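You operate a simulated robot arm through the tools that you are given. There is no shell and no other tool. Be economical: measure what you need, move in short steps, check, and stop when the job is done.

You run a simulated two-armed robot. Do the job below in one go: nothing can be reset, and whatever is moved stays where it is left.

## Task
Switch the ignition on, set the lights to dipped, shut the door.
Fine: the handbrake goes on before the key is turned; don't start the engine.

It is judged by the outcome, as a careful person would: the job done as asked, and still so three seconds after it is handed in. It fails if anything else is knocked over, pushed out of place, dropped, spilled or broken.

## Robot
Two 7-joint arms with two-finger parallel grippers on one trunk, on a base that drives. Base frame: it is fixed to the floor where the robot stands at the start and does not move with it; the origin is under the middle of the robot, x ahead of it, y to its left, z up. Readings come in cm, rad, newtons and seconds.
The left shoulder is at the start at [5, 16.1, 109.8], the right one opposite. With the tool pointing down near the work surface each hand reaches from about 10 to 50 cm from the robot's upright axis, wherever it stands, measured 20 degrees to its own side. Places, roughly: dark red car [140, 40, 80]; driver door [60, 40, 60]; handbrake [70, 30, 40]; ignition key [70, 70, 70]; light switch [60, 70, 80]. Payload 3.43 kg a hand.
The tool frame of a hand sits at the grasp point between the pads (the TCP): z along the fingers, y along the line on which they close. The tips reach 3 cm beyond it. The gripper opens to 9.4 cm. The fingers are 2.8 cm wide and 1 cm thick; the gripper's body (5 by 9.6 cm) begins 5.5 cm behind the TCP.
Orientation is that of the tool frame in the base frame, as a unit quaternion [w, x, y, z]. With the fingers straight down and closing along the base's y, the tool's x points along the base's -x, its y along +y and its z along -z.

## Interface
- The arms move only by the tool nudge_tool. It takes "left_targets", "right_targets" or both (then of equal length, played together; a hand with none holds still); each is a list of rows, each a list of 7 numbers: the shift along the base's x, y, z in cm, then the turn, a rotation vector about the base's x, y, z in rad, then the finger opening in cm, from 0 to 9.4. In form: [[x, y, z, wx, wy, wz, fingers], ...]. A call has 1 to 10 rows; each row shifts and turns the commanded pose from where the row before left it. Rows are played at 5 a second. More than 5 cm and 0.15 rad between two rows, or a gripper value outside its range, and nothing of the call is played. Where a pose cannot be reached the arm comes as near as it can. A force on the tool above 80 N (or 10 N above the force at the start of the call, whichever is more), or a blocked arm, ends the call early, and 0.2 s more pass. Each finger travels about 4.5 cm/s and halts on what it meets, pressing with about 39 N; the grip force reading is that of the motor and also rises with nothing between the fingers. The clock runs only during rows and for 0.2 s after the last one: add rows that do not move to give the fingers time. It gives the time, the measured TCP pose, the force on the tool (base axes), the opening and the grip force at its end, in the units of the frame above (readings bear some noise), with the torque about the TCP (base axes, N m) and any sound that the robot's microphone picked up, and new pictures: "pictures" is both (left out), scene, wrist or none (wrist: the cameras of the hands that moved).
- Cameras (640 x 400 px; columns grow to the right, rows downward): "scene" is now at [9.69, 5.37, 120.07]; the picture's right is [0.70, -0.71, 0.00], its down [-0.53, -0.53, -0.66] and it looks along [0.47, 0.46, -0.75] (base axes); focal length 214 px, centre (320, 200). "left" rides on the left gripper at [7.6, -1.4, -10.3] in its tool frame; the picture's right is [0.18, 0.98, 0.00], its down [-0.75, 0.14, -0.64] and it looks along [-0.63, 0.12, 0.77] (tool axes); focal length 243 px, centre (320, 200). "right" rides on the right gripper at [7.6, 1.4, -10.2] in its tool frame; the picture's right is [-0.18, 0.98, 0.00], its down [-0.75, -0.14, -0.64] and it looks along [-0.63, -0.12, 0.77] (tool axes); focal length 243 px, centre (320, 200). There is no depth. A picture from a camera that has moved, and an enlarged one, comes with that camera's place and axes in the base frame and with its lens.
- move_column(by): slides the trunk up (or, below 0, down) by that many cm; the arms and the scene camera ride with it, the base frame stays. It gives what a move gives, with no picture.
- drive_base(legs): drives the robot by 1 to 6 legs, each [ahead, left, turn to the left] in cm, cm and rad, along the robot's own axes; the way and the turn of a leg run together, so that a leg with both is an arc; at most 150 cm and 3.142 rad a leg. The arms and the cameras ride along, it lands a little off, and it stops where it bumps. It gives what a move gives, and a new picture of the scene camera.
- turn_head(pan, tilt): turns the head with the scene camera to pan (to the left, within 1.396 rad either way) and tilt (down, from -0.506 to 1.204), counted from straight ahead of the robot. It gives what a move gives, and a new picture of the scene camera.
- zoom(camera, box): a new picture of the part [left, top, right, bottom] of that camera's present view, enlarged. The clock stands still meanwhile.
- finish_job(): hands the job in; it is judged then, once.

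Go step by step. Nothing tells you exact positions but the pictures and the camera data: compare them with the known pose of the tool, close in by small moves and look again before you grip or let go. The budget is 120 turns and 260 pictures, counting those below and the enlarged ones. Unless the task says otherwise, let go and move clear before handing in, and close with one line.

The tools are called after "Emit:" as a command line: name --argument value ..., lists and objects as JSON in quotes. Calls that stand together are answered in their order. nudge_tool: Moves the arms, as the interface text tells. Its arguments: {"type":"object","properties":{"left_targets":{"type":"array"},"right_targets":{"type":"array"},"pictures":{"type":"string","enum":["both","scene","wrist","none"]}},"required":[]} The other tools are called the same way: move_column (by) slides the trunk up or down; drive_base (legs) drives the base; turn_head (pan, tilt) turns the head that bears the scene camera; zoom (camera, box) takes an enlarged picture of a part of a camera's view; finish_job () hands the job in.

At the start:

```text
t: 0.0
left_ee_pos: [30.46, 39.95, 100.52]
left_tool_rot: [-0.001, 0.0, 1.0, 0.0]
left_wrist_force: [0.2, -0.8, 0.0]
left_wrist_torque: [-0.02, 0.0, 0.01]
left_width: 9.39
left_grip_force: 0.0
right_ee_pos: [40.94, 0.63, 99.05]
right_tool_rot: [0.0, 0.001, 1.0, 0.0]
right_wrist_force: [-0.1, -0.8, -0.3]
right_wrist_torque: [-0.02, -0.01, 0.02]
right_width: 9.42
right_grip_force: 0.1
trunk travel left (down, up): [-12.5, 14.2]
robot x, y, heading: [-0.19, 0.08, 0.001]
head pan, tilt: [0.777, 0.846]
```

scene: 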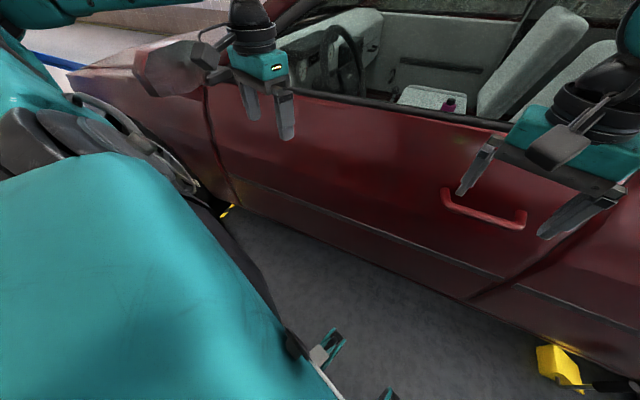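
right: 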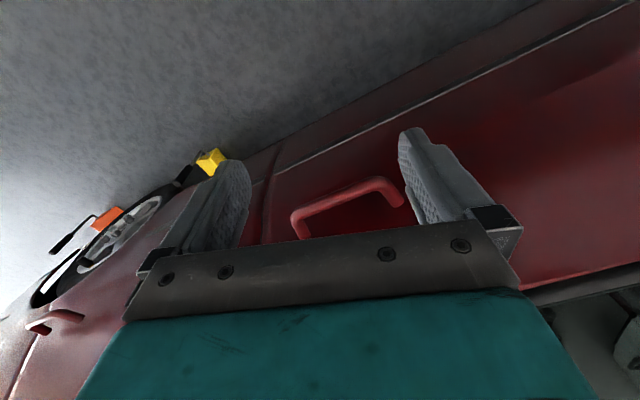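
left: 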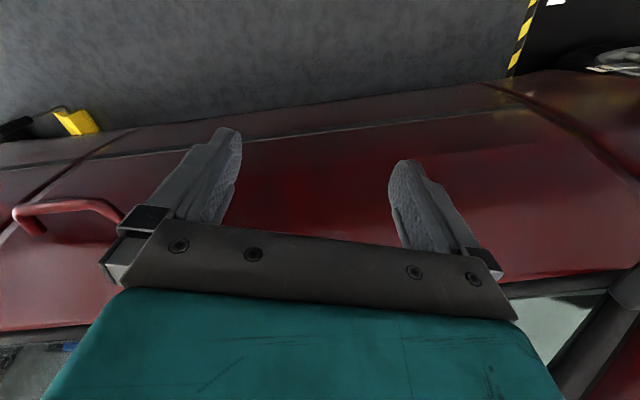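

I see the dark red car's side ahead with the driver door and an open window above it; the handbrake, key and light switch are inside. I'll look around with the head before moving.

Emit:
turn_head --pan 0.75 --tilt 0.5

Emit:
turn_head --pan 0.0 --tilt 0.6

```text
t: 0.8
left_ee_pos: [30.49, 39.83, 100.45]
left_tool_rot: [0.0, 0.0, 1.0, 0.0]
left_wrist_force: [-0.3, -0.4, 0.6]
left_wrist_torque: [-0.04, 0.01, 0.01]
left_width: 9.39
left_grip_force: 0.0
right_ee_pos: [41.03, 0.7, 98.95]
right_tool_rot: [0.0, -0.001, 1.0, -0.001]
right_wrist_force: [0.2, 0.3, -0.5]
right_wrist_torque: [-0.02, -0.02, -0.04]
right_width: 9.41
right_grip_force: 0.1
trunk travel left (down, up): [-12.5, 14.2]
robot x, y, heading: [0.06, 0.01, 0.003]
head pan, tilt: [0.75, 0.499]
camera scene: at [10.75, 6.08, 123.03], right [0.68, -0.73, 0.0], down [-0.35, -0.33, -0.88], along [0.64, 0.6, -0.48], focal length 214 px, centre (320, 200)
```

scene: 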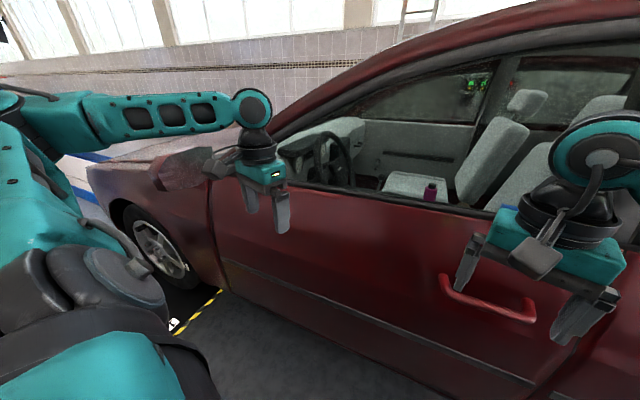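

```text
t: 1.9
left_ee_pos: [30.51, 39.9, 100.46]
left_tool_rot: [0.0, 0.0, 1.0, 0.001]
left_wrist_force: [-0.1, 0.5, 0.1]
left_wrist_torque: [-0.02, 0.01, 0.01]
left_width: 9.4
left_grip_force: 0.0
right_ee_pos: [40.94, 0.76, 99.03]
right_tool_rot: [0.0, 0.0, 1.0, -0.001]
right_wrist_force: [0.3, -0.6, -0.1]
right_wrist_torque: [-0.02, -0.04, -0.02]
right_width: 9.4
right_grip_force: 0.2
trunk travel left (down, up): [-12.5, 14.2]
robot x, y, heading: [-0.21, 0.08, -0.0]
head pan, tilt: [0.0, 0.6]
camera scene: at [12.94, -0.12, 122.13], right [0.0, -1.0, 0.0], down [-0.56, 0.0, -0.83], along [0.83, 0.0, -0.56], focal length 214 px, centre (320, 200)
```

scene: 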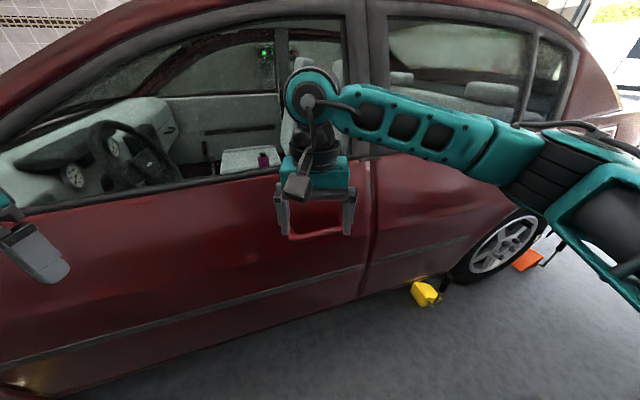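

The door looks closed or slightly ajar. I'll zoom on the interior and the door's rear edge.

Emit:
zoom --camera "scene" --box '[0, 80, 300, 260]'

Emit:
zoom --camera "scene" --box '[260, 140, 460, 310]'

Emit:
turn_head --pan 0.95 --tilt 0.35

Emit:
zoom --camera "scene" --box '[260, 100, 560, 290]'

```text
2.13 times, centred on (150, 170) of scene
camera zoom: at [12.94, -0.12, 122.13], right [0.0, -1.0, 0.0], down [-0.56, 0.0, -0.83], along [0.83, 0.0, -0.56], focal length 458 px, centre (683, 264)
```

zoom: 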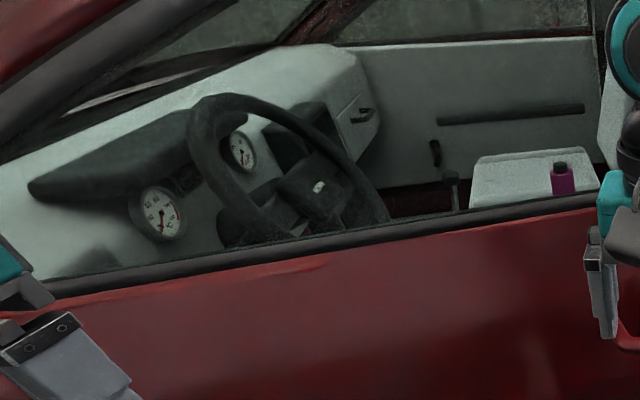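

```text
2.35 times, centred on (360, 225) of scene
camera zoom: at [12.94, -0.12, 122.13], right [0.0, -1.0, 0.0], down [-0.56, 0.0, -0.83], along [0.83, 0.0, -0.56], focal length 505 px, centre (226, 141)
```

zoom: 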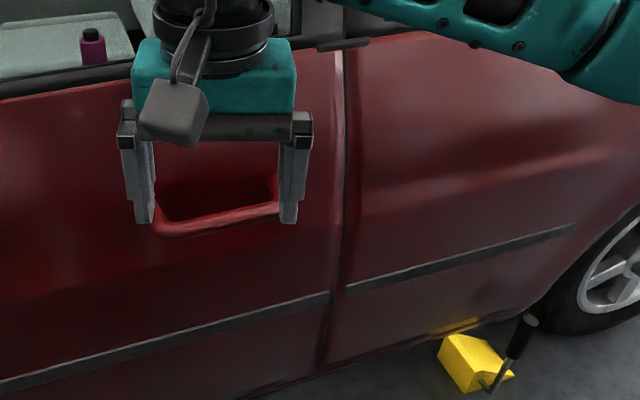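

```text
t: 3.2
left_ee_pos: [30.48, 39.93, 100.51]
left_tool_rot: [-0.001, 0.0, 1.0, 0.0]
left_wrist_force: [0.5, -0.2, -0.4]
left_wrist_torque: [0.05, -0.02, 0.0]
left_width: 9.38
left_grip_force: 0.0
right_ee_pos: [40.91, 0.76, 99.06]
right_tool_rot: [-0.001, 0.0, 1.0, 0.0]
right_wrist_force: [-0.5, -0.5, 0.3]
right_wrist_torque: [0.01, -0.02, 0.01]
right_width: 9.4
right_grip_force: 0.1
trunk travel left (down, up): [-12.5, 14.2]
robot x, y, heading: [-0.1, -0.23, -0.002]
head pan, tilt: [0.949, 0.351]
camera scene: at [9.53, 7.44, 124.4], right [0.81, -0.58, 0.0], down [-0.2, -0.28, -0.94], along [0.55, 0.76, -0.34], focal length 214 px, centre (320, 200)
```

scene: 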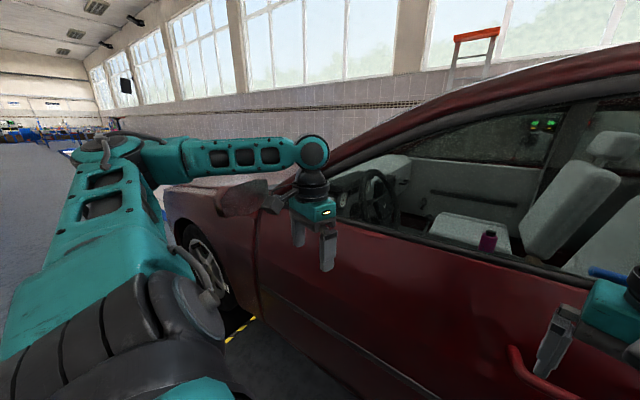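

```text
2.11 times, centred on (410, 195) of scene
camera zoom: at [9.53, 7.44, 124.4], right [0.81, -0.58, 0.0], down [-0.2, -0.28, -0.94], along [0.55, 0.76, -0.34], focal length 452 px, centre (130, 210)
```

zoom: 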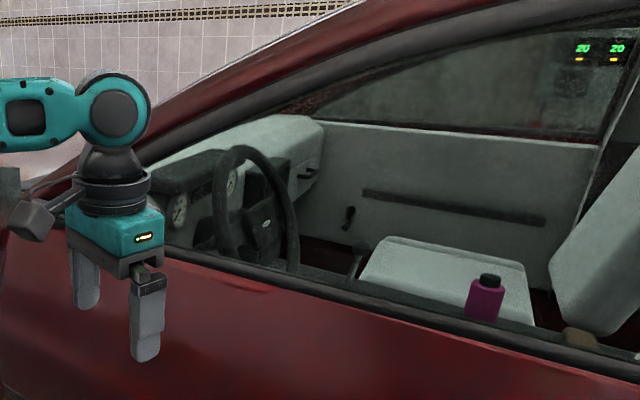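

The interior sits deep behind the sill (about z 100), and the door seam looks offset, so the door is perhaps slightly ajar. I'll look at the right and the floor to plan driving.

Emit:
turn_head --pan -0.7 --tilt 0.6

Emit:
turn_head --pan 1.39 --tilt 0.6

Emit:
turn_head --pan -0.15 --tilt 0.9

Emit:
zoom --camera "right" --box '[160, 60, 560, 290]'

```text
t: 4.9
left_ee_pos: [30.57, 39.89, 100.54]
left_tool_rot: [-0.001, 0.0, 1.0, -0.001]
left_wrist_force: [0.1, 0.4, 0.3]
left_wrist_torque: [0.01, -0.01, 0.0]
left_width: 9.4
left_grip_force: 0.0
right_ee_pos: [40.8, 0.62, 99.01]
right_tool_rot: [0.0, 0.0, 1.0, 0.0]
right_wrist_force: [-0.2, -0.2, 0.2]
right_wrist_torque: [0.01, 0.0, -0.02]
right_width: 9.41
right_grip_force: 0.1
trunk travel left (down, up): [-12.5, 14.2]
robot x, y, heading: [0.01, 0.26, 0.001]
head pan, tilt: [-0.7, 0.6]
camera scene: at [10.86, -5.82, 122.13], right [-0.64, -0.77, 0.0], down [-0.43, 0.36, -0.83], along [0.63, -0.53, -0.56], focal length 214 px, centre (320, 200)
```

scene: 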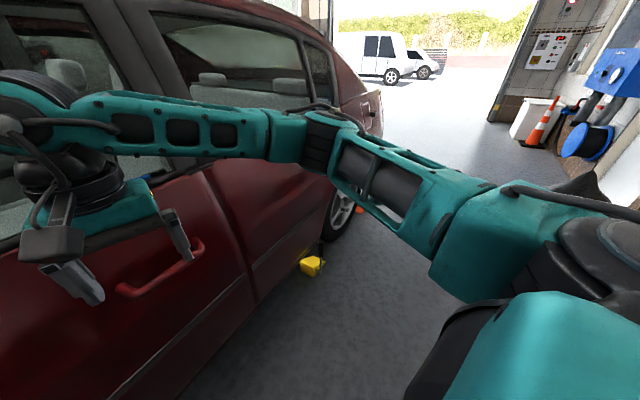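

```text
t: 6.8
left_ee_pos: [30.5, 39.95, 100.52]
left_tool_rot: [0.0, 0.0, 1.0, 0.0]
left_wrist_force: [0.8, -0.2, 0.6]
left_wrist_torque: [0.01, -0.01, 0.01]
left_width: 9.4
left_grip_force: 0.0
right_ee_pos: [40.91, 0.62, 98.95]
right_tool_rot: [0.0, 0.0, 1.0, 0.001]
right_wrist_force: [0.3, 0.0, -0.8]
right_wrist_torque: [-0.01, 0.02, 0.0]
right_width: 9.41
right_grip_force: 0.0
trunk travel left (down, up): [-12.5, 14.2]
robot x, y, heading: [-0.01, 0.38, -0.003]
head pan, tilt: [1.389, 0.6]
camera scene: at [5.7, 8.56, 122.13], right [0.98, -0.18, 0.0], down [-0.1, -0.56, -0.83], along [0.15, 0.81, -0.56], focal length 214 px, centre (320, 200)
```

scene: 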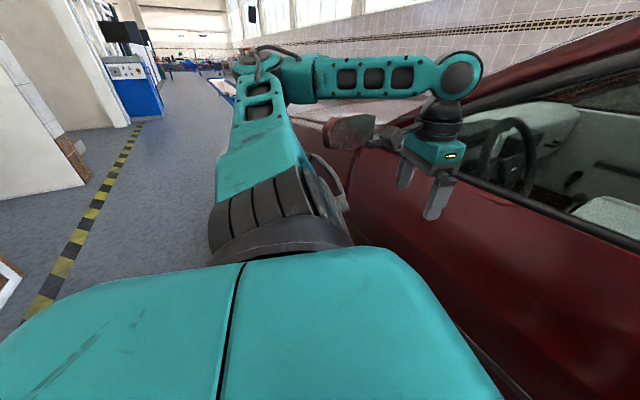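

```text
t: 8.5
left_ee_pos: [30.42, 39.88, 100.54]
left_tool_rot: [0.001, 0.0, 1.0, 0.0]
left_wrist_force: [0.5, -1.2, -0.6]
left_wrist_torque: [-0.02, 0.02, 0.01]
left_width: 9.39
left_grip_force: 0.0
right_ee_pos: [41.0, 0.77, 99.02]
right_tool_rot: [0.0, 0.001, 1.0, 0.0]
right_wrist_force: [0.6, 1.2, 0.7]
right_wrist_torque: [-0.01, 0.01, -0.02]
right_width: 9.42
right_grip_force: 0.0
trunk travel left (down, up): [-12.5, 14.2]
robot x, y, heading: [-0.15, 0.19, 0.001]
head pan, tilt: [-0.15, 0.901]
camera scene: at [11.57, -1.25, 119.65], right [-0.15, -0.99, 0.0], down [-0.77, 0.12, -0.62], along [0.61, -0.09, -0.78], focal length 214 px, centre (320, 200)
```

scene: 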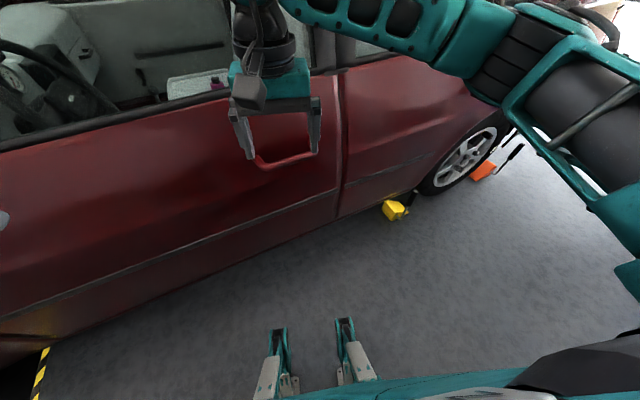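

```text
1.60 times, centred on (360, 175) of right
camera zoom: at [33.49, 2.31, 109.15], right [0.18, 0.98, 0.0], down [0.75, -0.14, 0.64], along [0.63, -0.12, -0.77], focal length 388 px, centre (256, 240)
```

zoom: 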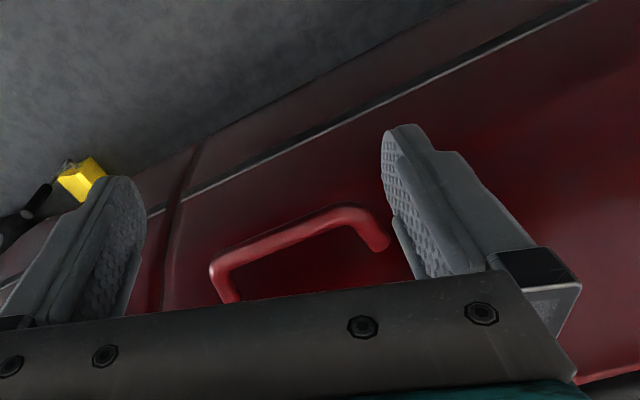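

The car is turned about 15° (nose toward the robot), the handle bar is at about [49.5, 1, 90] running along [-0.26, 0.97]. I'll yaw the right hand so that it can straddle the bar from above.

Emit:
nudge_tool --right_targets '[[0, 0, 0.5, 0, 0, -0.146, 8], [0, 0, 0.5, 0, 0, -0.146, 7], [0, 0, 0.5, 0, 0, -0.146, 6], [0, 0, 0.5, 0, 0, -0.146, 5], [0, 0, 0.5, 0, 0, -0.146, 5], [0, 0, 0.5, 0, 0, -0.146, 5], [0, 0, 0, 0, 0, -0.146, 5], [0, 0, 0, 0, 0, -0.146, 5], [0, 0, 0, 0, 0, -0.146, 5], [0, 0, 0, 0, 0, 0, 5]]'

```text
t: 10.7
left_ee_pos: [30.49, 39.93, 100.47]
left_tool_rot: [0.0, 0.0, 1.0, 0.0]
left_wrist_force: [0.8, -0.1, 0.2]
left_wrist_torque: [-0.01, -0.03, 0.01]
left_width: 9.39
left_grip_force: 0.1
right_ee_pos: [40.96, 0.86, 101.83]
right_tool_rot: [0.001, 0.613, 0.79, 0.0]
right_wrist_force: [-0.6, -0.2, 0.3]
right_wrist_torque: [0.01, 0.01, 0.0]
right_width: 4.97
right_grip_force: 0.1
trunk travel left (down, up): [-12.5, 14.2]
robot x, y, heading: [0.42, -0.04, -0.001]
head pan, tilt: [-0.15, 0.901]
camera scene: at [11.56, -1.26, 119.65], right [-0.15, -0.99, 0.0], down [-0.77, 0.12, -0.62], along [0.61, -0.09, -0.78], focal length 214 px, centre (320, 200)
camera right: at [40.52, 8.63, 112.13], right [1.0, 0.07, 0.0], down [0.05, -0.76, 0.64], along [0.04, -0.64, -0.77], focal length 243 px, centre (320, 200)
```

scene: 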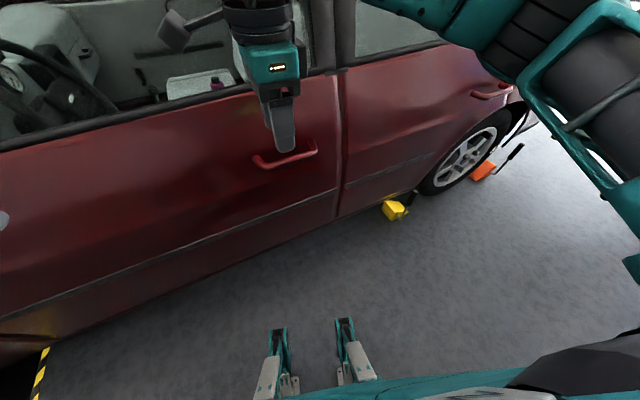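
right: 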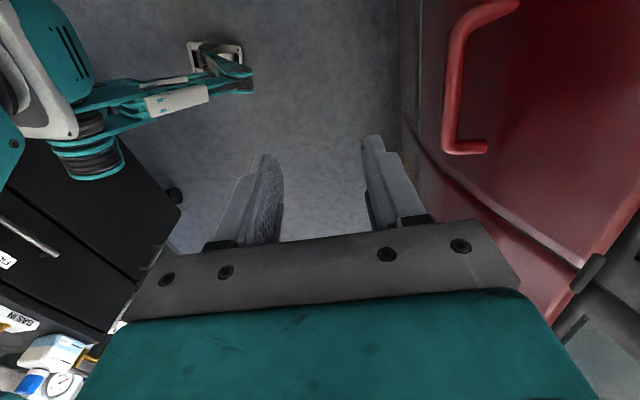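

Triangulating again with the new baseline, the handle is further: about x 60, y -7 to 9, z 79. I'll drive 12 cm forward and lower the right hand to look again.

Emit:
drive_base --legs '[[12, 0, 0]]'

Emit:
nudge_tool --right_targets '[[0, 0, -4, 0, 0, 0, 5], [0, 0, -4, 0, 0, 0, 5], [0, 0, -4, 0, 0, 0, 5], [0, 0, -3, 0, 0, 0, 5], [0, 0, 0, 0, 0, 0, 5]]'

```text
t: 11.9
left_ee_pos: [42.58, 39.91, 100.5]
left_tool_rot: [-0.001, -0.001, 1.0, 0.0]
left_wrist_force: [0.4, 0.1, 0.3]
left_wrist_torque: [-0.01, 0.03, 0.01]
left_width: 9.43
left_grip_force: 0.0
right_ee_pos: [53.14, 0.89, 101.97]
right_tool_rot: [0.0, 0.61, 0.792, 0.0]
right_wrist_force: [0.0, 0.5, -0.3]
right_wrist_torque: [0.0, 0.0, 0.02]
right_width: 5.0
right_grip_force: 0.1
trunk travel left (down, up): [-12.5, 14.2]
robot x, y, heading: [12.13, -0.15, 0.01]
head pan, tilt: [-0.15, 0.901]
camera scene: at [23.74, -1.21, 119.64], right [-0.15, -0.99, 0.0], down [-0.78, 0.12, -0.62], along [0.61, -0.09, -0.78], focal length 214 px, centre (320, 200)
```

scene: 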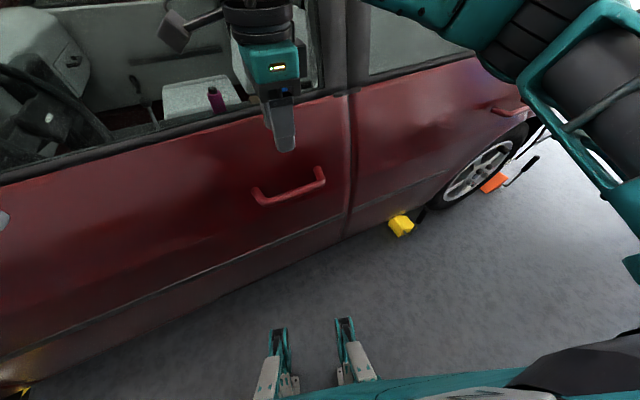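

```text
t: 13.1
left_ee_pos: [42.54, 39.99, 100.43]
left_tool_rot: [-0.001, 0.0, 1.0, 0.0]
left_wrist_force: [-0.2, 0.1, 0.7]
left_wrist_torque: [0.02, 0.01, -0.01]
left_width: 9.39
left_grip_force: 0.1
right_ee_pos: [53.09, 0.71, 86.64]
right_tool_rot: [-0.001, 0.61, 0.792, 0.0]
right_wrist_force: [0.1, 0.2, 0.5]
right_wrist_torque: [0.01, -0.01, -0.03]
right_width: 4.99
right_grip_force: 0.1
trunk travel left (down, up): [-12.5, 14.2]
robot x, y, heading: [11.83, -0.05, 0.006]
head pan, tilt: [-0.15, 0.901]
camera scene: at [23.69, -1.21, 119.65], right [-0.15, -0.99, 0.0], down [-0.78, 0.12, -0.62], along [0.61, -0.09, -0.78], focal length 214 px, centre (320, 200)
camera right: at [52.74, 8.6, 96.82], right [1.0, 0.07, 0.0], down [0.06, -0.76, 0.64], along [0.05, -0.64, -0.77], focal length 243 px, centre (320, 200)
```

scene: 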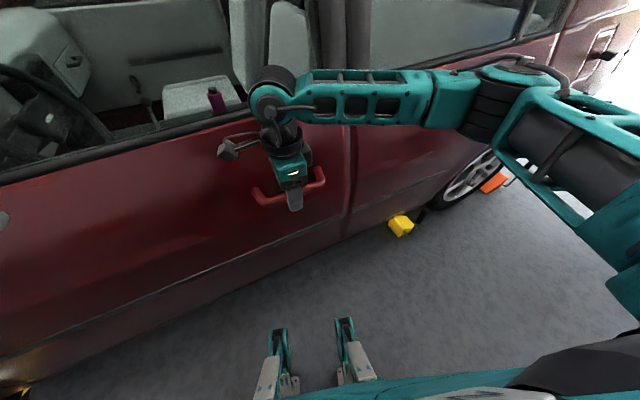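
right: 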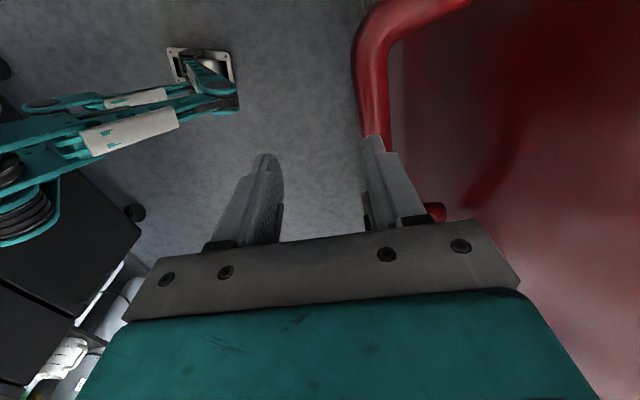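

Bar now triangulates to about [56.2, 0.4, 83], running at 16°. I'll lift 3 cm, shift over the bar and check that it lies between the fingers.

Emit:
nudge_tool --right_targets '[[0, 0, 3, 0, 0, 0, 5], [2.9, 0, 0, 0, 0, 0, 5], [0, 0, 0, 0, 0, 0, 5]]'

Emit:
zoom --camera "scene" --box '[220, 120, 360, 220]'

```text
t: 13.9
left_ee_pos: [42.41, 39.99, 100.42]
left_tool_rot: [0.0, -0.001, 1.0, 0.0]
left_wrist_force: [-0.5, 0.1, 0.8]
left_wrist_torque: [-0.01, -0.02, -0.02]
left_width: 9.39
left_grip_force: 0.1
right_ee_pos: [55.93, 0.8, 89.98]
right_tool_rot: [0.001, 0.611, 0.792, 0.001]
right_wrist_force: [-0.1, 1.0, -0.8]
right_wrist_torque: [-0.04, 0.0, 0.01]
right_width: 5.01
right_grip_force: 0.0
trunk travel left (down, up): [-12.5, 14.2]
robot x, y, heading: [12.17, 0.26, 0.005]
head pan, tilt: [-0.15, 0.901]
camera scene: at [23.69, -1.21, 119.65], right [-0.15, -0.99, 0.0], down [-0.78, 0.12, -0.62], along [0.61, -0.09, -0.78], focal length 214 px, centre (320, 200)
camera right: at [55.51, 8.6, 100.11], right [1.0, 0.07, 0.0], down [0.06, -0.76, 0.64], along [0.05, -0.64, -0.77], focal length 243 px, centre (320, 200)
```

scene: 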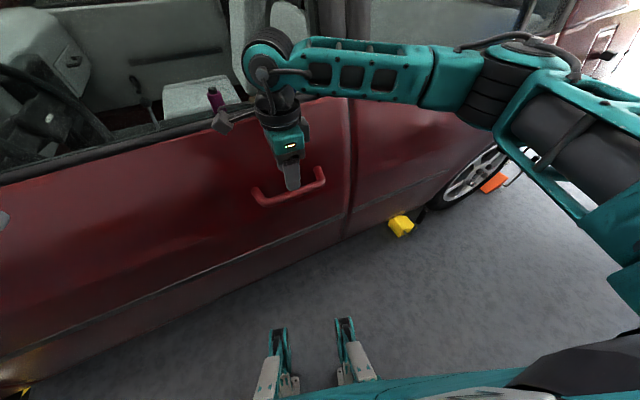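
right: 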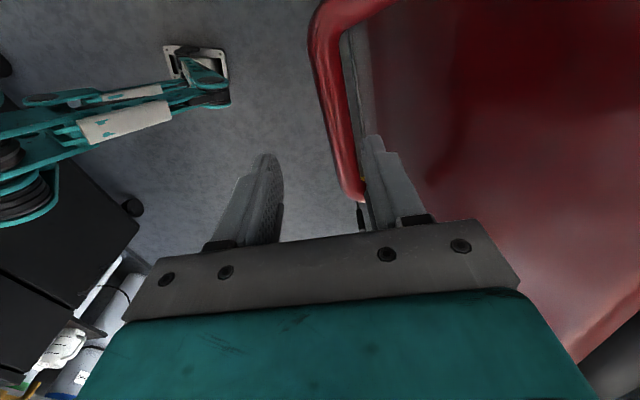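

```text
4.00 times, centred on (290, 170) of scene
camera zoom: at [23.69, -1.21, 119.65], right [-0.15, -0.99, 0.0], down [-0.78, 0.12, -0.62], along [0.61, -0.09, -0.78], focal length 858 px, centre (440, 320)
```

zoom: 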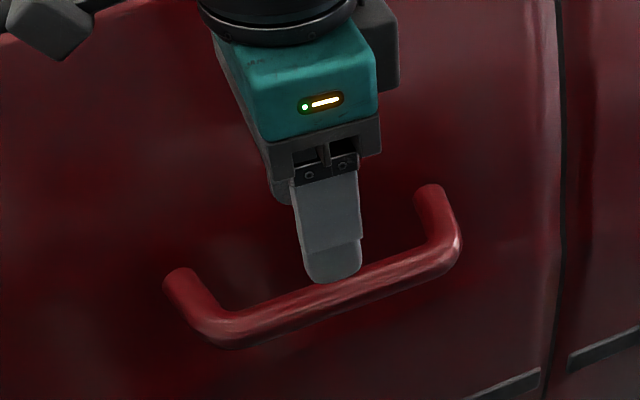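

The bar is about 1.7 cm further in than the hand's middle. I'll shift and lower in small steps so that the fingers straddle it.

Emit:
nudge_tool --right_targets '[[1.7, 0, 0, 0, 0, 0, 5], [0, 0, -2, 0, 0, 0, 5], [0, 0, -1.5, 0, 0, 0, 5], [0, 0, 0, 0, 0, 0, 5]]'

Emit:
zoom --camera "scene" --box '[220, 120, 360, 220]'

```text
t: 14.9
left_ee_pos: [42.27, 39.88, 100.59]
left_tool_rot: [0.002, -0.001, 1.0, 0.001]
left_wrist_force: [0.9, -0.4, -0.1]
left_wrist_torque: [0.03, -0.03, 0.01]
left_width: 9.39
left_grip_force: 0.0
right_ee_pos: [58.19, 1.03, 88.15]
right_tool_rot: [0.01, 0.612, 0.791, 0.02]
right_wrist_force: [-11.5, -4.9, 27.6]
right_wrist_torque: [-0.24, -1.56, -0.08]
right_width: 4.62
right_grip_force: 0.1
trunk travel left (down, up): [-12.5, 14.2]
robot x, y, heading: [12.38, -0.11, -0.001]
head pan, tilt: [-0.15, 0.901]
stopped in row 4 (right hand): the force on the tool passed its limit at 83 N (the readings are from after the stop); the commanded pose is now the measured one
camera scene: at [23.29, -1.33, 119.67], right [-0.15, -0.99, 0.0], down [-0.77, 0.12, -0.62], along [0.62, -0.09, -0.78], focal length 214 px, centre (320, 200)
camera right: at [57.32, 8.73, 98.6], right [1.0, 0.07, 0.04], down [0.03, -0.78, 0.63], along [0.08, -0.63, -0.78], focal length 243 px, centre (320, 200)
```

scene: 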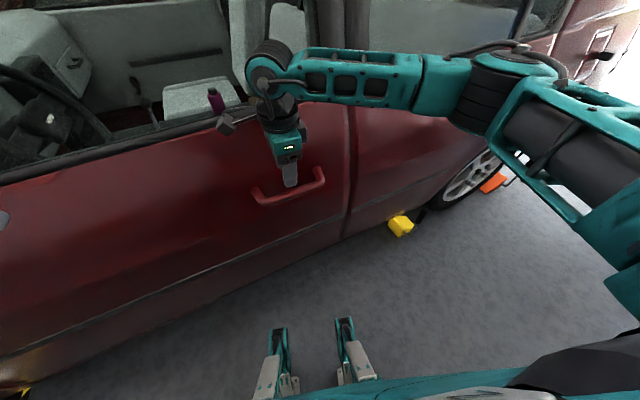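
right: 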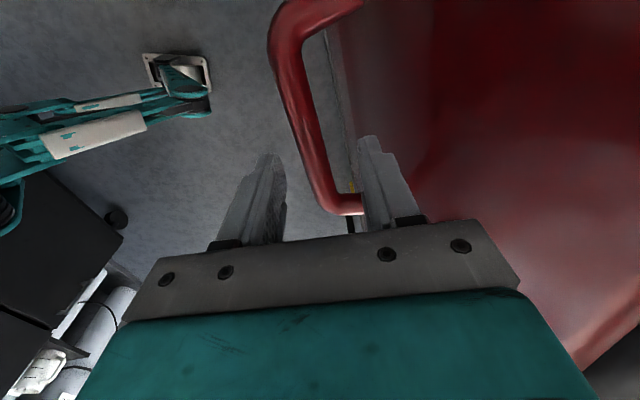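

```text
4.00 times, centred on (290, 170) of scene
camera zoom: at [23.29, -1.33, 119.67], right [-0.15, -0.99, 0.0], down [-0.77, 0.12, -0.62], along [0.62, -0.09, -0.78], focal length 858 px, centre (440, 320)
```

zoom: 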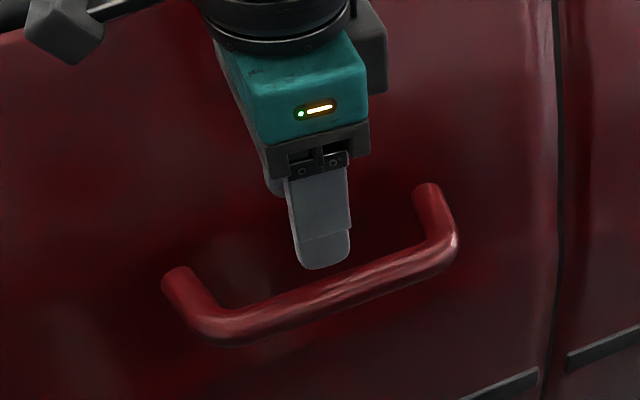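

The hand or the inner finger touches the door above the handle, so a straight-down grip is too tight. I'll back off and tilt the fingers toward the door instead.

Emit:
nudge_tool --right_targets '[[0, 0, 3, 0, 0, 0, 4.5], [-4, -1, 0, 0, 0, 0, 4.5], [-4, -1, 0, 0.039, -0.145, 0, 4.5], [0, 0, 0, 0.039, -0.145, 0, 4.5], [0, 0, 0, 0.039, -0.145, 0, 4.5], [0, 0, 0, 0.039, -0.145, 0, 4.5], [0, 0, 0, 0.039, -0.145, 0, 4.5], [0, 0, 0, 0.039, -0.145, 0, 4.5], [0, 0, 0, 0.039, -0.145, 0, 4.5], [0, 0, 0, 0.039, -0.145, 0, 4.5]]'

```text
t: 17.1
left_ee_pos: [42.58, 40.02, 100.46]
left_tool_rot: [0.0, -0.001, 1.0, 0.001]
left_wrist_force: [-0.2, -0.6, -0.1]
left_wrist_torque: [0.0, 0.01, 0.01]
left_width: 9.4
left_grip_force: 0.0
right_ee_pos: [50.29, -1.04, 90.67]
right_tool_rot: [0.348, 0.498, 0.646, 0.462]
right_wrist_force: [-1.0, 0.2, -1.0]
right_wrist_torque: [0.0, 0.03, 0.02]
right_width: 4.49
right_grip_force: 0.2
trunk travel left (down, up): [-12.5, 14.2]
robot x, y, heading: [12.56, -0.03, 0.004]
head pan, tilt: [-0.15, 0.901]
camera scene: at [23.67, -1.22, 119.65], right [-0.15, -0.99, 0.0], down [-0.78, 0.12, -0.62], along [0.61, -0.09, -0.78], focal length 214 px, centre (320, 200)
camera right: at [39.67, 3.98, 95.37], right [0.36, -0.1, 0.93], down [-0.43, -0.9, 0.07], along [0.83, -0.43, -0.37], focal length 243 px, centre (320, 200)
```

scene: 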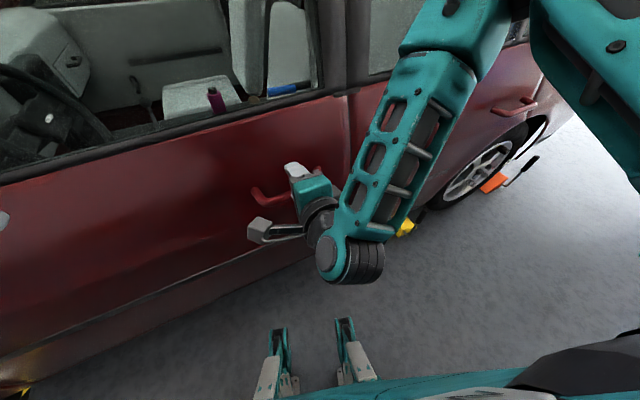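
right: 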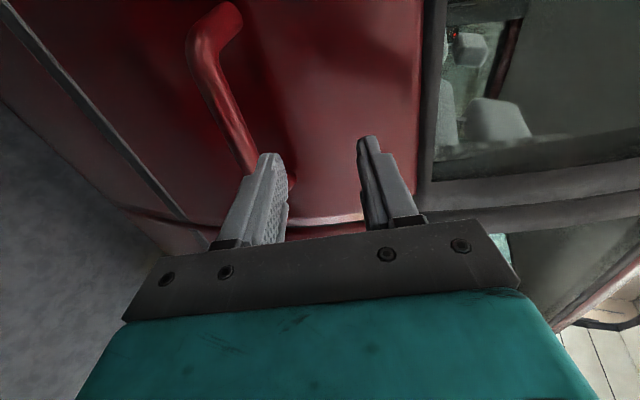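

The view along the hand shows the bar just below the fingers' axis. I'll go down 5.6 cm and forward 3.5 and check.

Emit:
nudge_tool --right_targets '[[0, 0, -3, 0, 0, 0, 5], [0, 0, -2.6, 0, 0, 0, 5], [3.4, 0.9, 0, 0, 0, 0, 5], [0, 0, 0, 0, 0, 0, 5]]'

Emit:
zoom --camera "scene" --box '[220, 140, 360, 240]'

```text
t: 18.1
left_ee_pos: [42.52, 39.97, 100.55]
left_tool_rot: [0.001, -0.001, 1.0, 0.0]
left_wrist_force: [0.3, 0.0, 0.6]
left_wrist_torque: [-0.01, -0.02, -0.04]
left_width: 9.4
left_grip_force: 0.0
right_ee_pos: [53.53, 0.64, 85.39]
right_tool_rot: [0.348, 0.5, 0.646, 0.46]
right_wrist_force: [-0.1, -0.3, 0.0]
right_wrist_torque: [0.0, 0.02, 0.02]
right_width: 5.01
right_grip_force: 0.0
right hand out of reach, approached as far as the arm can: row 2, 3
trunk travel left (down, up): [-12.5, 14.2]
robot x, y, heading: [12.24, 0.47, 0.0]
head pan, tilt: [-0.15, 0.901]
camera scene: at [23.67, -1.24, 119.65], right [-0.15, -0.99, 0.0], down [-0.78, 0.12, -0.62], along [0.61, -0.09, -0.78], focal length 214 px, centre (320, 200)
camera right: at [42.82, 5.69, 90.21], right [0.37, -0.1, 0.92], down [-0.44, -0.9, 0.07], along [0.82, -0.43, -0.37], focal length 243 px, centre (320, 200)
```

scene: 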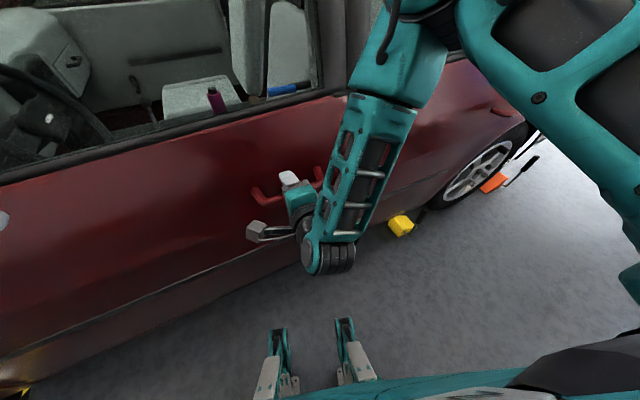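
right: 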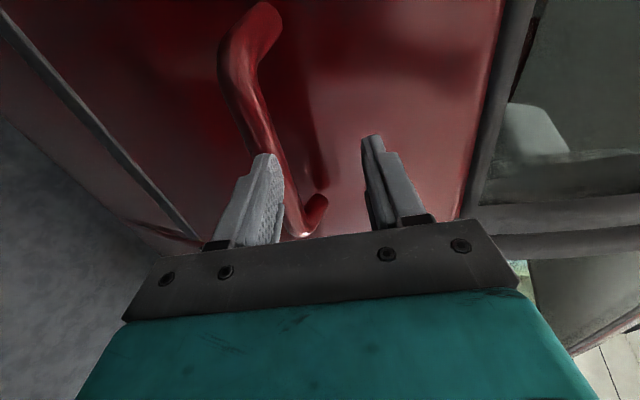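

```text
4.00 times, centred on (290, 190) of scene
camera zoom: at [23.67, -1.24, 119.65], right [-0.15, -0.99, 0.0], down [-0.78, 0.12, -0.62], along [0.61, -0.09, -0.78], focal length 858 px, centre (440, 240)
```

zoom: 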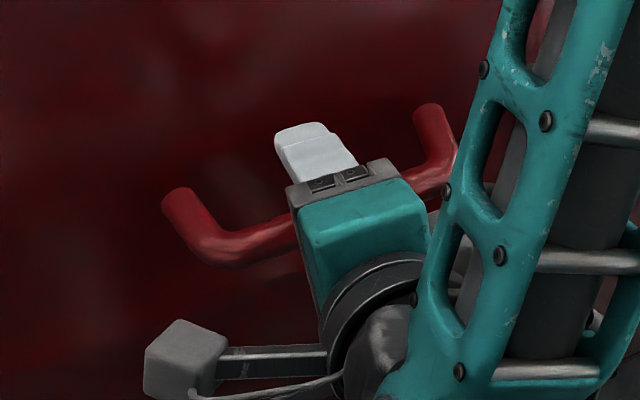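

The arm is at its reach limit there, so I'll back off a little and lower the column by 5 cm, then correct.

Emit:
nudge_tool --right_targets '[[-2.9, -0.8, 0, 0, 0, 0, 5], [0, 0, 2, 0, 0, 0, 5], [0, 0, 0, 0, 0, 0, 5]]' --pictures "none"

Emit:
move_column --by -6

Emit:
nudge_tool --right_targets '[[0, 0, 1, 0, 0, 0, 5], [0, 0, 1, 0, 0, 0, 5], [0, 0, 1, 0, 0, 0, 5], [0, 0, 0, 0, 0, 0, 5]]'

```text
t: 18.9
left_ee_pos: [42.49, 39.88, 100.55]
left_tool_rot: [0.0, -0.001, 1.0, 0.001]
left_wrist_force: [0.6, 0.3, 0.2]
left_wrist_torque: [-0.02, 0.02, 0.04]
left_width: 9.39
left_grip_force: 0.0
right_ee_pos: [50.48, -0.2, 87.53]
right_tool_rot: [0.348, 0.498, 0.647, 0.462]
right_wrist_force: [0.4, 0.6, 0.7]
right_wrist_torque: [0.01, 0.03, -0.01]
right_width: 4.99
right_grip_force: 0.1
trunk travel left (down, up): [-12.5, 14.2]
robot x, y, heading: [11.98, -0.18, 0.002]
head pan, tilt: [-0.15, 0.901]
```

```text
t: 19.9
left_ee_pos: [42.57, 39.97, 94.57]
left_tool_rot: [0.0, 0.0, 1.0, 0.0]
left_wrist_force: [-0.2, -0.2, -0.7]
left_wrist_torque: [0.02, -0.02, 0.02]
left_width: 9.4
left_grip_force: 0.1
right_ee_pos: [50.45, -0.17, 81.46]
right_tool_rot: [0.348, 0.497, 0.646, 0.462]
right_wrist_force: [1.0, 0.2, -0.2]
right_wrist_torque: [0.02, 0.0, -0.03]
right_width: 4.99
right_grip_force: 0.0
trunk travel left (down, up): [-6.5, 20.2]
robot x, y, heading: [12.11, -0.22, 0.001]
head pan, tilt: [-0.15, 0.901]
```

```text
t: 20.9
left_ee_pos: [42.46, 40.04, 94.58]
left_tool_rot: [0.0, -0.001, 1.0, 0.0]
left_wrist_force: [0.0, 0.1, -0.3]
left_wrist_torque: [0.0, 0.04, 0.02]
left_width: 9.4
left_grip_force: 0.0
right_ee_pos: [50.49, -0.05, 84.5]
right_tool_rot: [0.348, 0.498, 0.646, 0.462]
right_wrist_force: [0.8, 0.6, -0.1]
right_wrist_torque: [0.02, 0.01, 0.0]
right_width: 4.98
right_grip_force: 0.0
trunk travel left (down, up): [-6.5, 20.2]
robot x, y, heading: [12.0, -0.21, 0.0]
head pan, tilt: [-0.15, 0.901]
camera scene: at [23.67, -1.24, 113.65], right [-0.15, -0.99, 0.0], down [-0.78, 0.12, -0.62], along [0.61, -0.09, -0.78], focal length 214 px, centre (320, 200)
camera right: at [39.76, 4.95, 89.29], right [0.36, -0.1, 0.93], down [-0.43, -0.9, 0.07], along [0.82, -0.43, -0.37], focal length 243 px, centre (320, 200)
```

scene: 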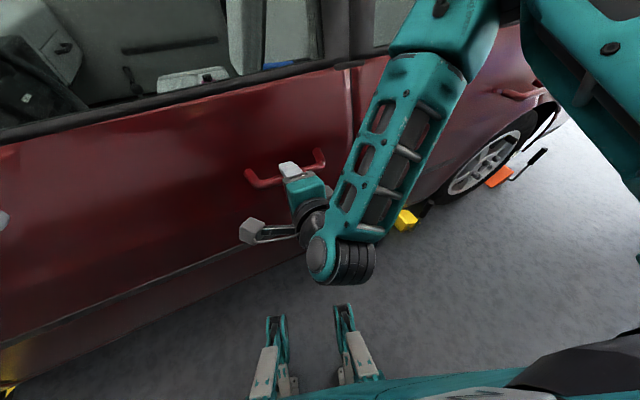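
right: 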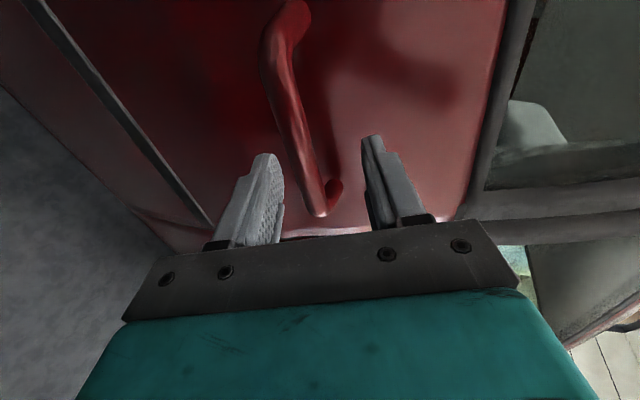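

The bar is now between the fingers. I'll advance onto it in steps.

Emit:
nudge_tool --right_targets '[[1.6, 0.4, -0.3, 0, 0, 0, 5], [1.6, 0.4, -0.3, 0, 0, 0, 5], [1.6, 0.4, -0.3, 0, 0, 0, 5], [0, 0, 0, 0, 0, 0, 5]]'

Emit:
zoom --camera "right" --box '[200, 60, 440, 240]'

```text
t: 22.0
left_ee_pos: [42.15, 39.64, 94.73]
left_tool_rot: [0.002, 0.0, 1.0, 0.001]
left_wrist_force: [-0.8, -0.4, 0.2]
left_wrist_torque: [-0.03, -0.01, -0.01]
left_width: 9.38
left_grip_force: 0.0
right_ee_pos: [54.15, 0.68, 83.62]
right_tool_rot: [0.343, 0.498, 0.651, 0.459]
right_wrist_force: [-29.0, -17.0, 23.3]
right_wrist_torque: [-0.13, 0.57, 0.32]
right_width: 4.36
right_grip_force: 0.1
trunk travel left (down, up): [-6.5, 20.2]
robot x, y, heading: [11.76, 0.06, 0.008]
head pan, tilt: [-0.15, 0.901]
stopped in row 4 (right hand): the force on the tool passed its limit at 81 N (the readings are from after the stop); the commanded pose is now the measured one
camera scene: at [23.14, -1.5, 113.71], right [-0.15, -0.99, 0.0], down [-0.77, 0.12, -0.62], along [0.62, -0.09, -0.78], focal length 214 px, centre (320, 200)
camera right: at [43.47, 5.66, 88.46], right [0.38, -0.1, 0.92], down [-0.42, -0.9, 0.08], along [0.82, -0.42, -0.38], focal length 243 px, centre (320, 200)
```

scene: 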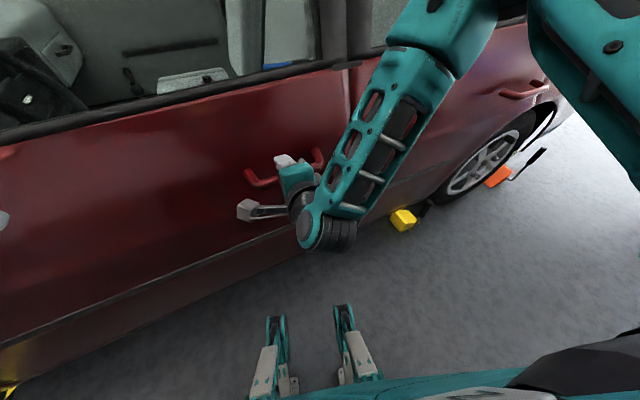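
right: 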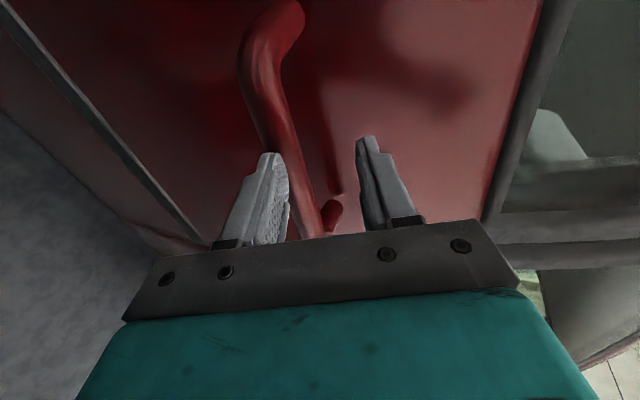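

```text
2.22 times, centred on (320, 150) of right
camera zoom: at [43.47, 5.66, 88.46], right [0.38, -0.1, 0.92], down [-0.42, -0.9, 0.08], along [0.82, -0.42, -0.38], focal length 539 px, centre (320, 311)
```

zoom: 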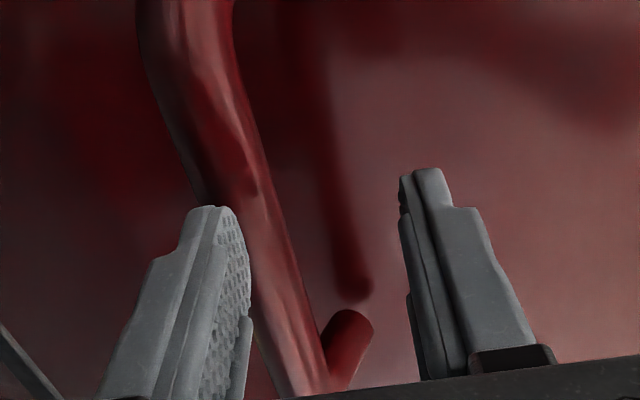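

The force (up and outward) says the lower fingertip sits on the bar, so the bar is lower, at about z 79.5. I'll back off, come down 3.5 cm and retry.

Emit:
nudge_tool --right_targets '[[-2.9, -0.8, 0.5, 0, 0, 0, 5], [0, 0, -2, 0, 0, 0, 5], [0, 0, -2, 0, 0, 0, 5], [0, 0, 0, 0, 0, 0, 5]]'

Emit:
zoom --camera "right" --box '[200, 60, 440, 240]'

```text
t: 23.0
left_ee_pos: [42.54, 39.77, 94.49]
left_tool_rot: [0.0, -0.001, 1.0, 0.0]
left_wrist_force: [0.2, -0.2, 0.4]
left_wrist_torque: [0.0, 0.03, -0.01]
left_width: 9.38
left_grip_force: 0.0
right_ee_pos: [51.57, 0.01, 79.8]
right_tool_rot: [0.342, 0.499, 0.652, 0.457]
right_wrist_force: [0.7, 0.5, -0.7]
right_wrist_torque: [0.01, 0.02, -0.01]
right_width: 4.99
right_grip_force: 0.1
trunk travel left (down, up): [-6.5, 20.2]
robot x, y, heading: [11.67, -0.21, 0.002]
head pan, tilt: [-0.15, 0.901]
camera scene: at [23.58, -1.3, 113.65], right [-0.15, -0.99, 0.0], down [-0.78, 0.12, -0.62], along [0.61, -0.09, -0.78], focal length 214 px, centre (320, 200)
camera right: at [40.92, 5.03, 84.77], right [0.38, -0.1, 0.92], down [-0.42, -0.9, 0.08], along [0.82, -0.42, -0.38], focal length 243 px, centre (320, 200)
```

scene: 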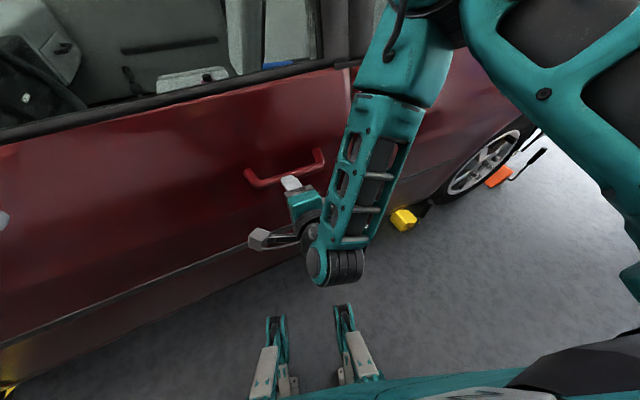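
right: 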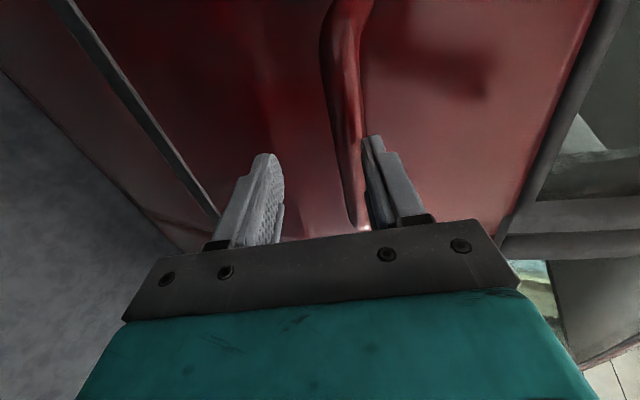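

```text
2.22 times, centred on (320, 150) of right
camera zoom: at [40.92, 5.03, 84.77], right [0.38, -0.1, 0.92], down [-0.42, -0.9, 0.08], along [0.82, -0.42, -0.38], focal length 539 px, centre (320, 311)
```

zoom: 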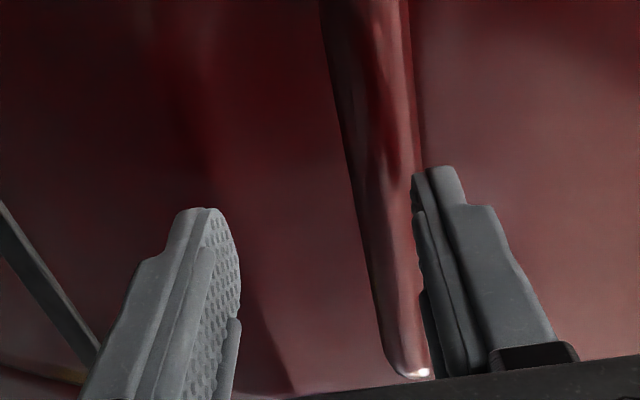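

Triangulation puts the bar at about [58.4, -0.6, 79.8]. I'll raise 1.7 cm, open a bit and advance along the finger direction.

Emit:
nudge_tool --right_targets '[[0, 0, 1.7, 0, 0, 0, 6.4], [1.8, 0.5, -0.5, 0, 0, 0, 6.4], [1.8, 0.5, -0.5, 0, 0, 0, 6.4], [0, 0, 0, 0, 0, 0, 6.4]]'

Emit:
zoom --camera "right" --box '[200, 60, 440, 240]'

```text
t: 24.0
left_ee_pos: [42.45, 39.74, 94.42]
left_tool_rot: [0.0, -0.001, 1.0, 0.0]
left_wrist_force: [-0.7, -0.9, -0.6]
left_wrist_torque: [-0.01, 0.0, 0.0]
left_width: 9.39
left_grip_force: 0.1
right_ee_pos: [55.39, 1.13, 80.55]
right_tool_rot: [0.342, 0.498, 0.652, 0.458]
right_wrist_force: [0.2, 0.6, 0.0]
right_wrist_torque: [0.05, -0.01, -0.01]
right_width: 6.39
right_grip_force: 0.1
trunk travel left (down, up): [-6.5, 20.2]
robot x, y, heading: [11.84, -0.59, 0.001]
head pan, tilt: [-0.15, 0.901]
camera scene: at [23.58, -1.3, 113.65], right [-0.15, -0.99, 0.0], down [-0.78, 0.12, -0.62], along [0.61, -0.09, -0.78], focal length 214 px, centre (320, 200)
camera right: at [44.65, 6.08, 85.44], right [0.38, -0.09, 0.92], down [-0.42, -0.9, 0.08], along [0.82, -0.42, -0.38], focal length 243 px, centre (320, 200)
```

scene: 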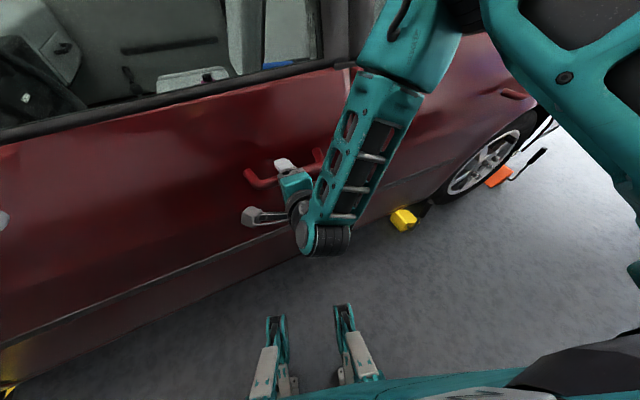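
right: 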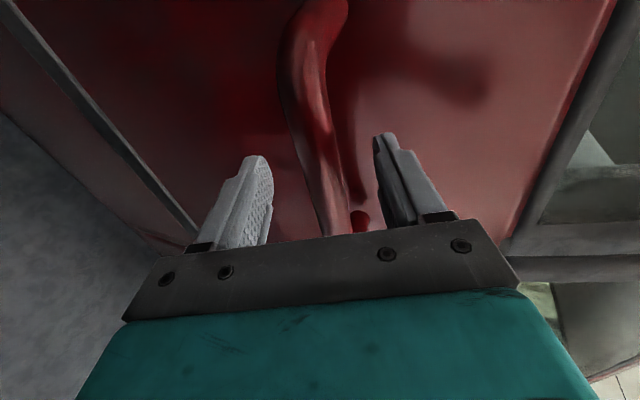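

```text
2.22 times, centred on (320, 150) of right
camera zoom: at [44.65, 6.08, 85.44], right [0.38, -0.09, 0.92], down [-0.42, -0.9, 0.08], along [0.82, -0.42, -0.38], focal length 539 px, centre (320, 311)
```

zoom: 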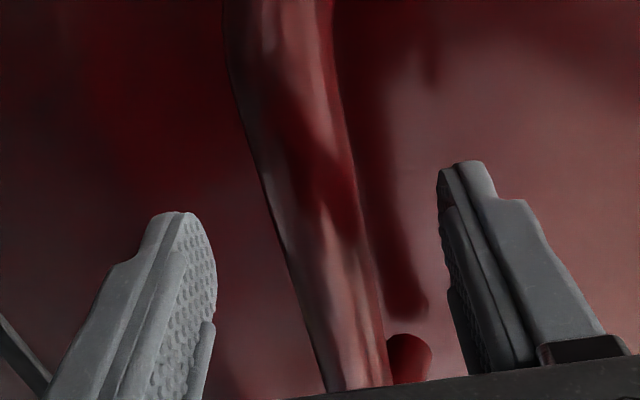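

The bar is well centred between the fingers. I'll advance 1.8 cm and close.

Emit:
nudge_tool --right_targets '[[1.0, 0.25, -0.2, 0, 0, 0, 6.4], [0.8, 0.2, -0.2, 0, 0, 0, 6.4], [0, 0, 0, 0, 0, 0, 3], [0, 0, 0, 0, 0, 0, 0], [0, 0, 0, 0, 0, 0, 0], [0, 0, 0, 0, 0, 0, 0]]'

Emit:
zoom --camera "right" --box '[200, 60, 440, 240]'

```text
t: 25.4
left_ee_pos: [42.56, 39.71, 94.39]
left_tool_rot: [0.0, 0.0, 1.0, 0.0]
left_wrist_force: [-0.4, -0.1, 0.1]
left_wrist_torque: [0.03, 0.01, 0.0]
left_width: 9.38
left_grip_force: 0.2
right_ee_pos: [57.08, 1.48, 79.92]
right_tool_rot: [0.341, 0.499, 0.654, 0.455]
right_wrist_force: [-2.9, 0.2, -17.5]
right_wrist_torque: [-0.75, -0.29, 0.11]
right_width: 2.77
right_grip_force: 45.4
trunk travel left (down, up): [-6.5, 20.2]
robot x, y, heading: [11.95, -0.19, 0.002]
head pan, tilt: [-0.15, 0.901]
camera scene: at [23.66, -1.29, 113.62], right [-0.15, -0.99, 0.0], down [-0.78, 0.12, -0.62], along [0.61, -0.09, -0.78], focal length 214 px, centre (320, 200)
camera right: at [46.48, 6.52, 84.95], right [0.39, -0.09, 0.92], down [-0.42, -0.9, 0.09], along [0.82, -0.42, -0.39], focal length 243 px, centre (320, 200)
```

scene: 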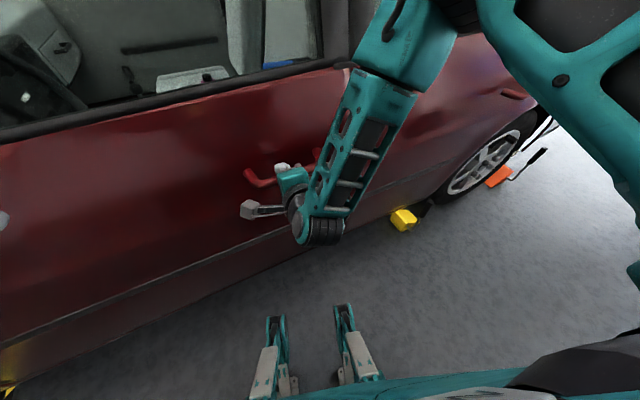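
right: 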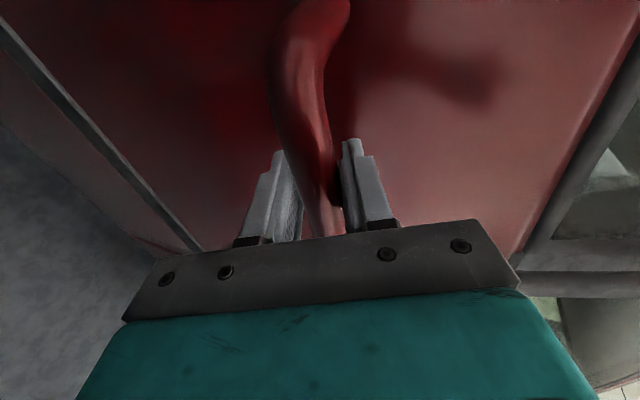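

```text
2.22 times, centred on (320, 150) of right
camera zoom: at [46.48, 6.52, 84.95], right [0.39, -0.09, 0.92], down [-0.42, -0.9, 0.09], along [0.82, -0.42, -0.39], focal length 539 px, centre (320, 311)
```

zoom: 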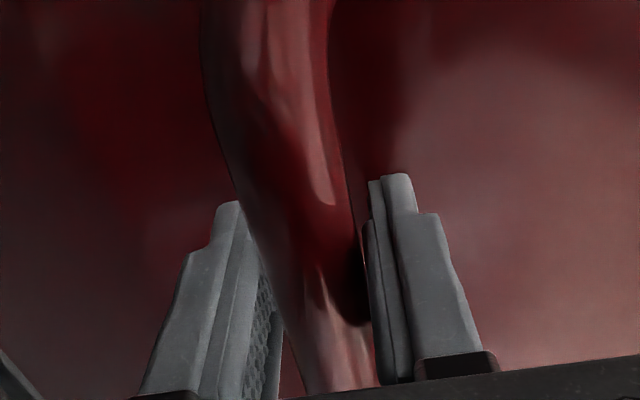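

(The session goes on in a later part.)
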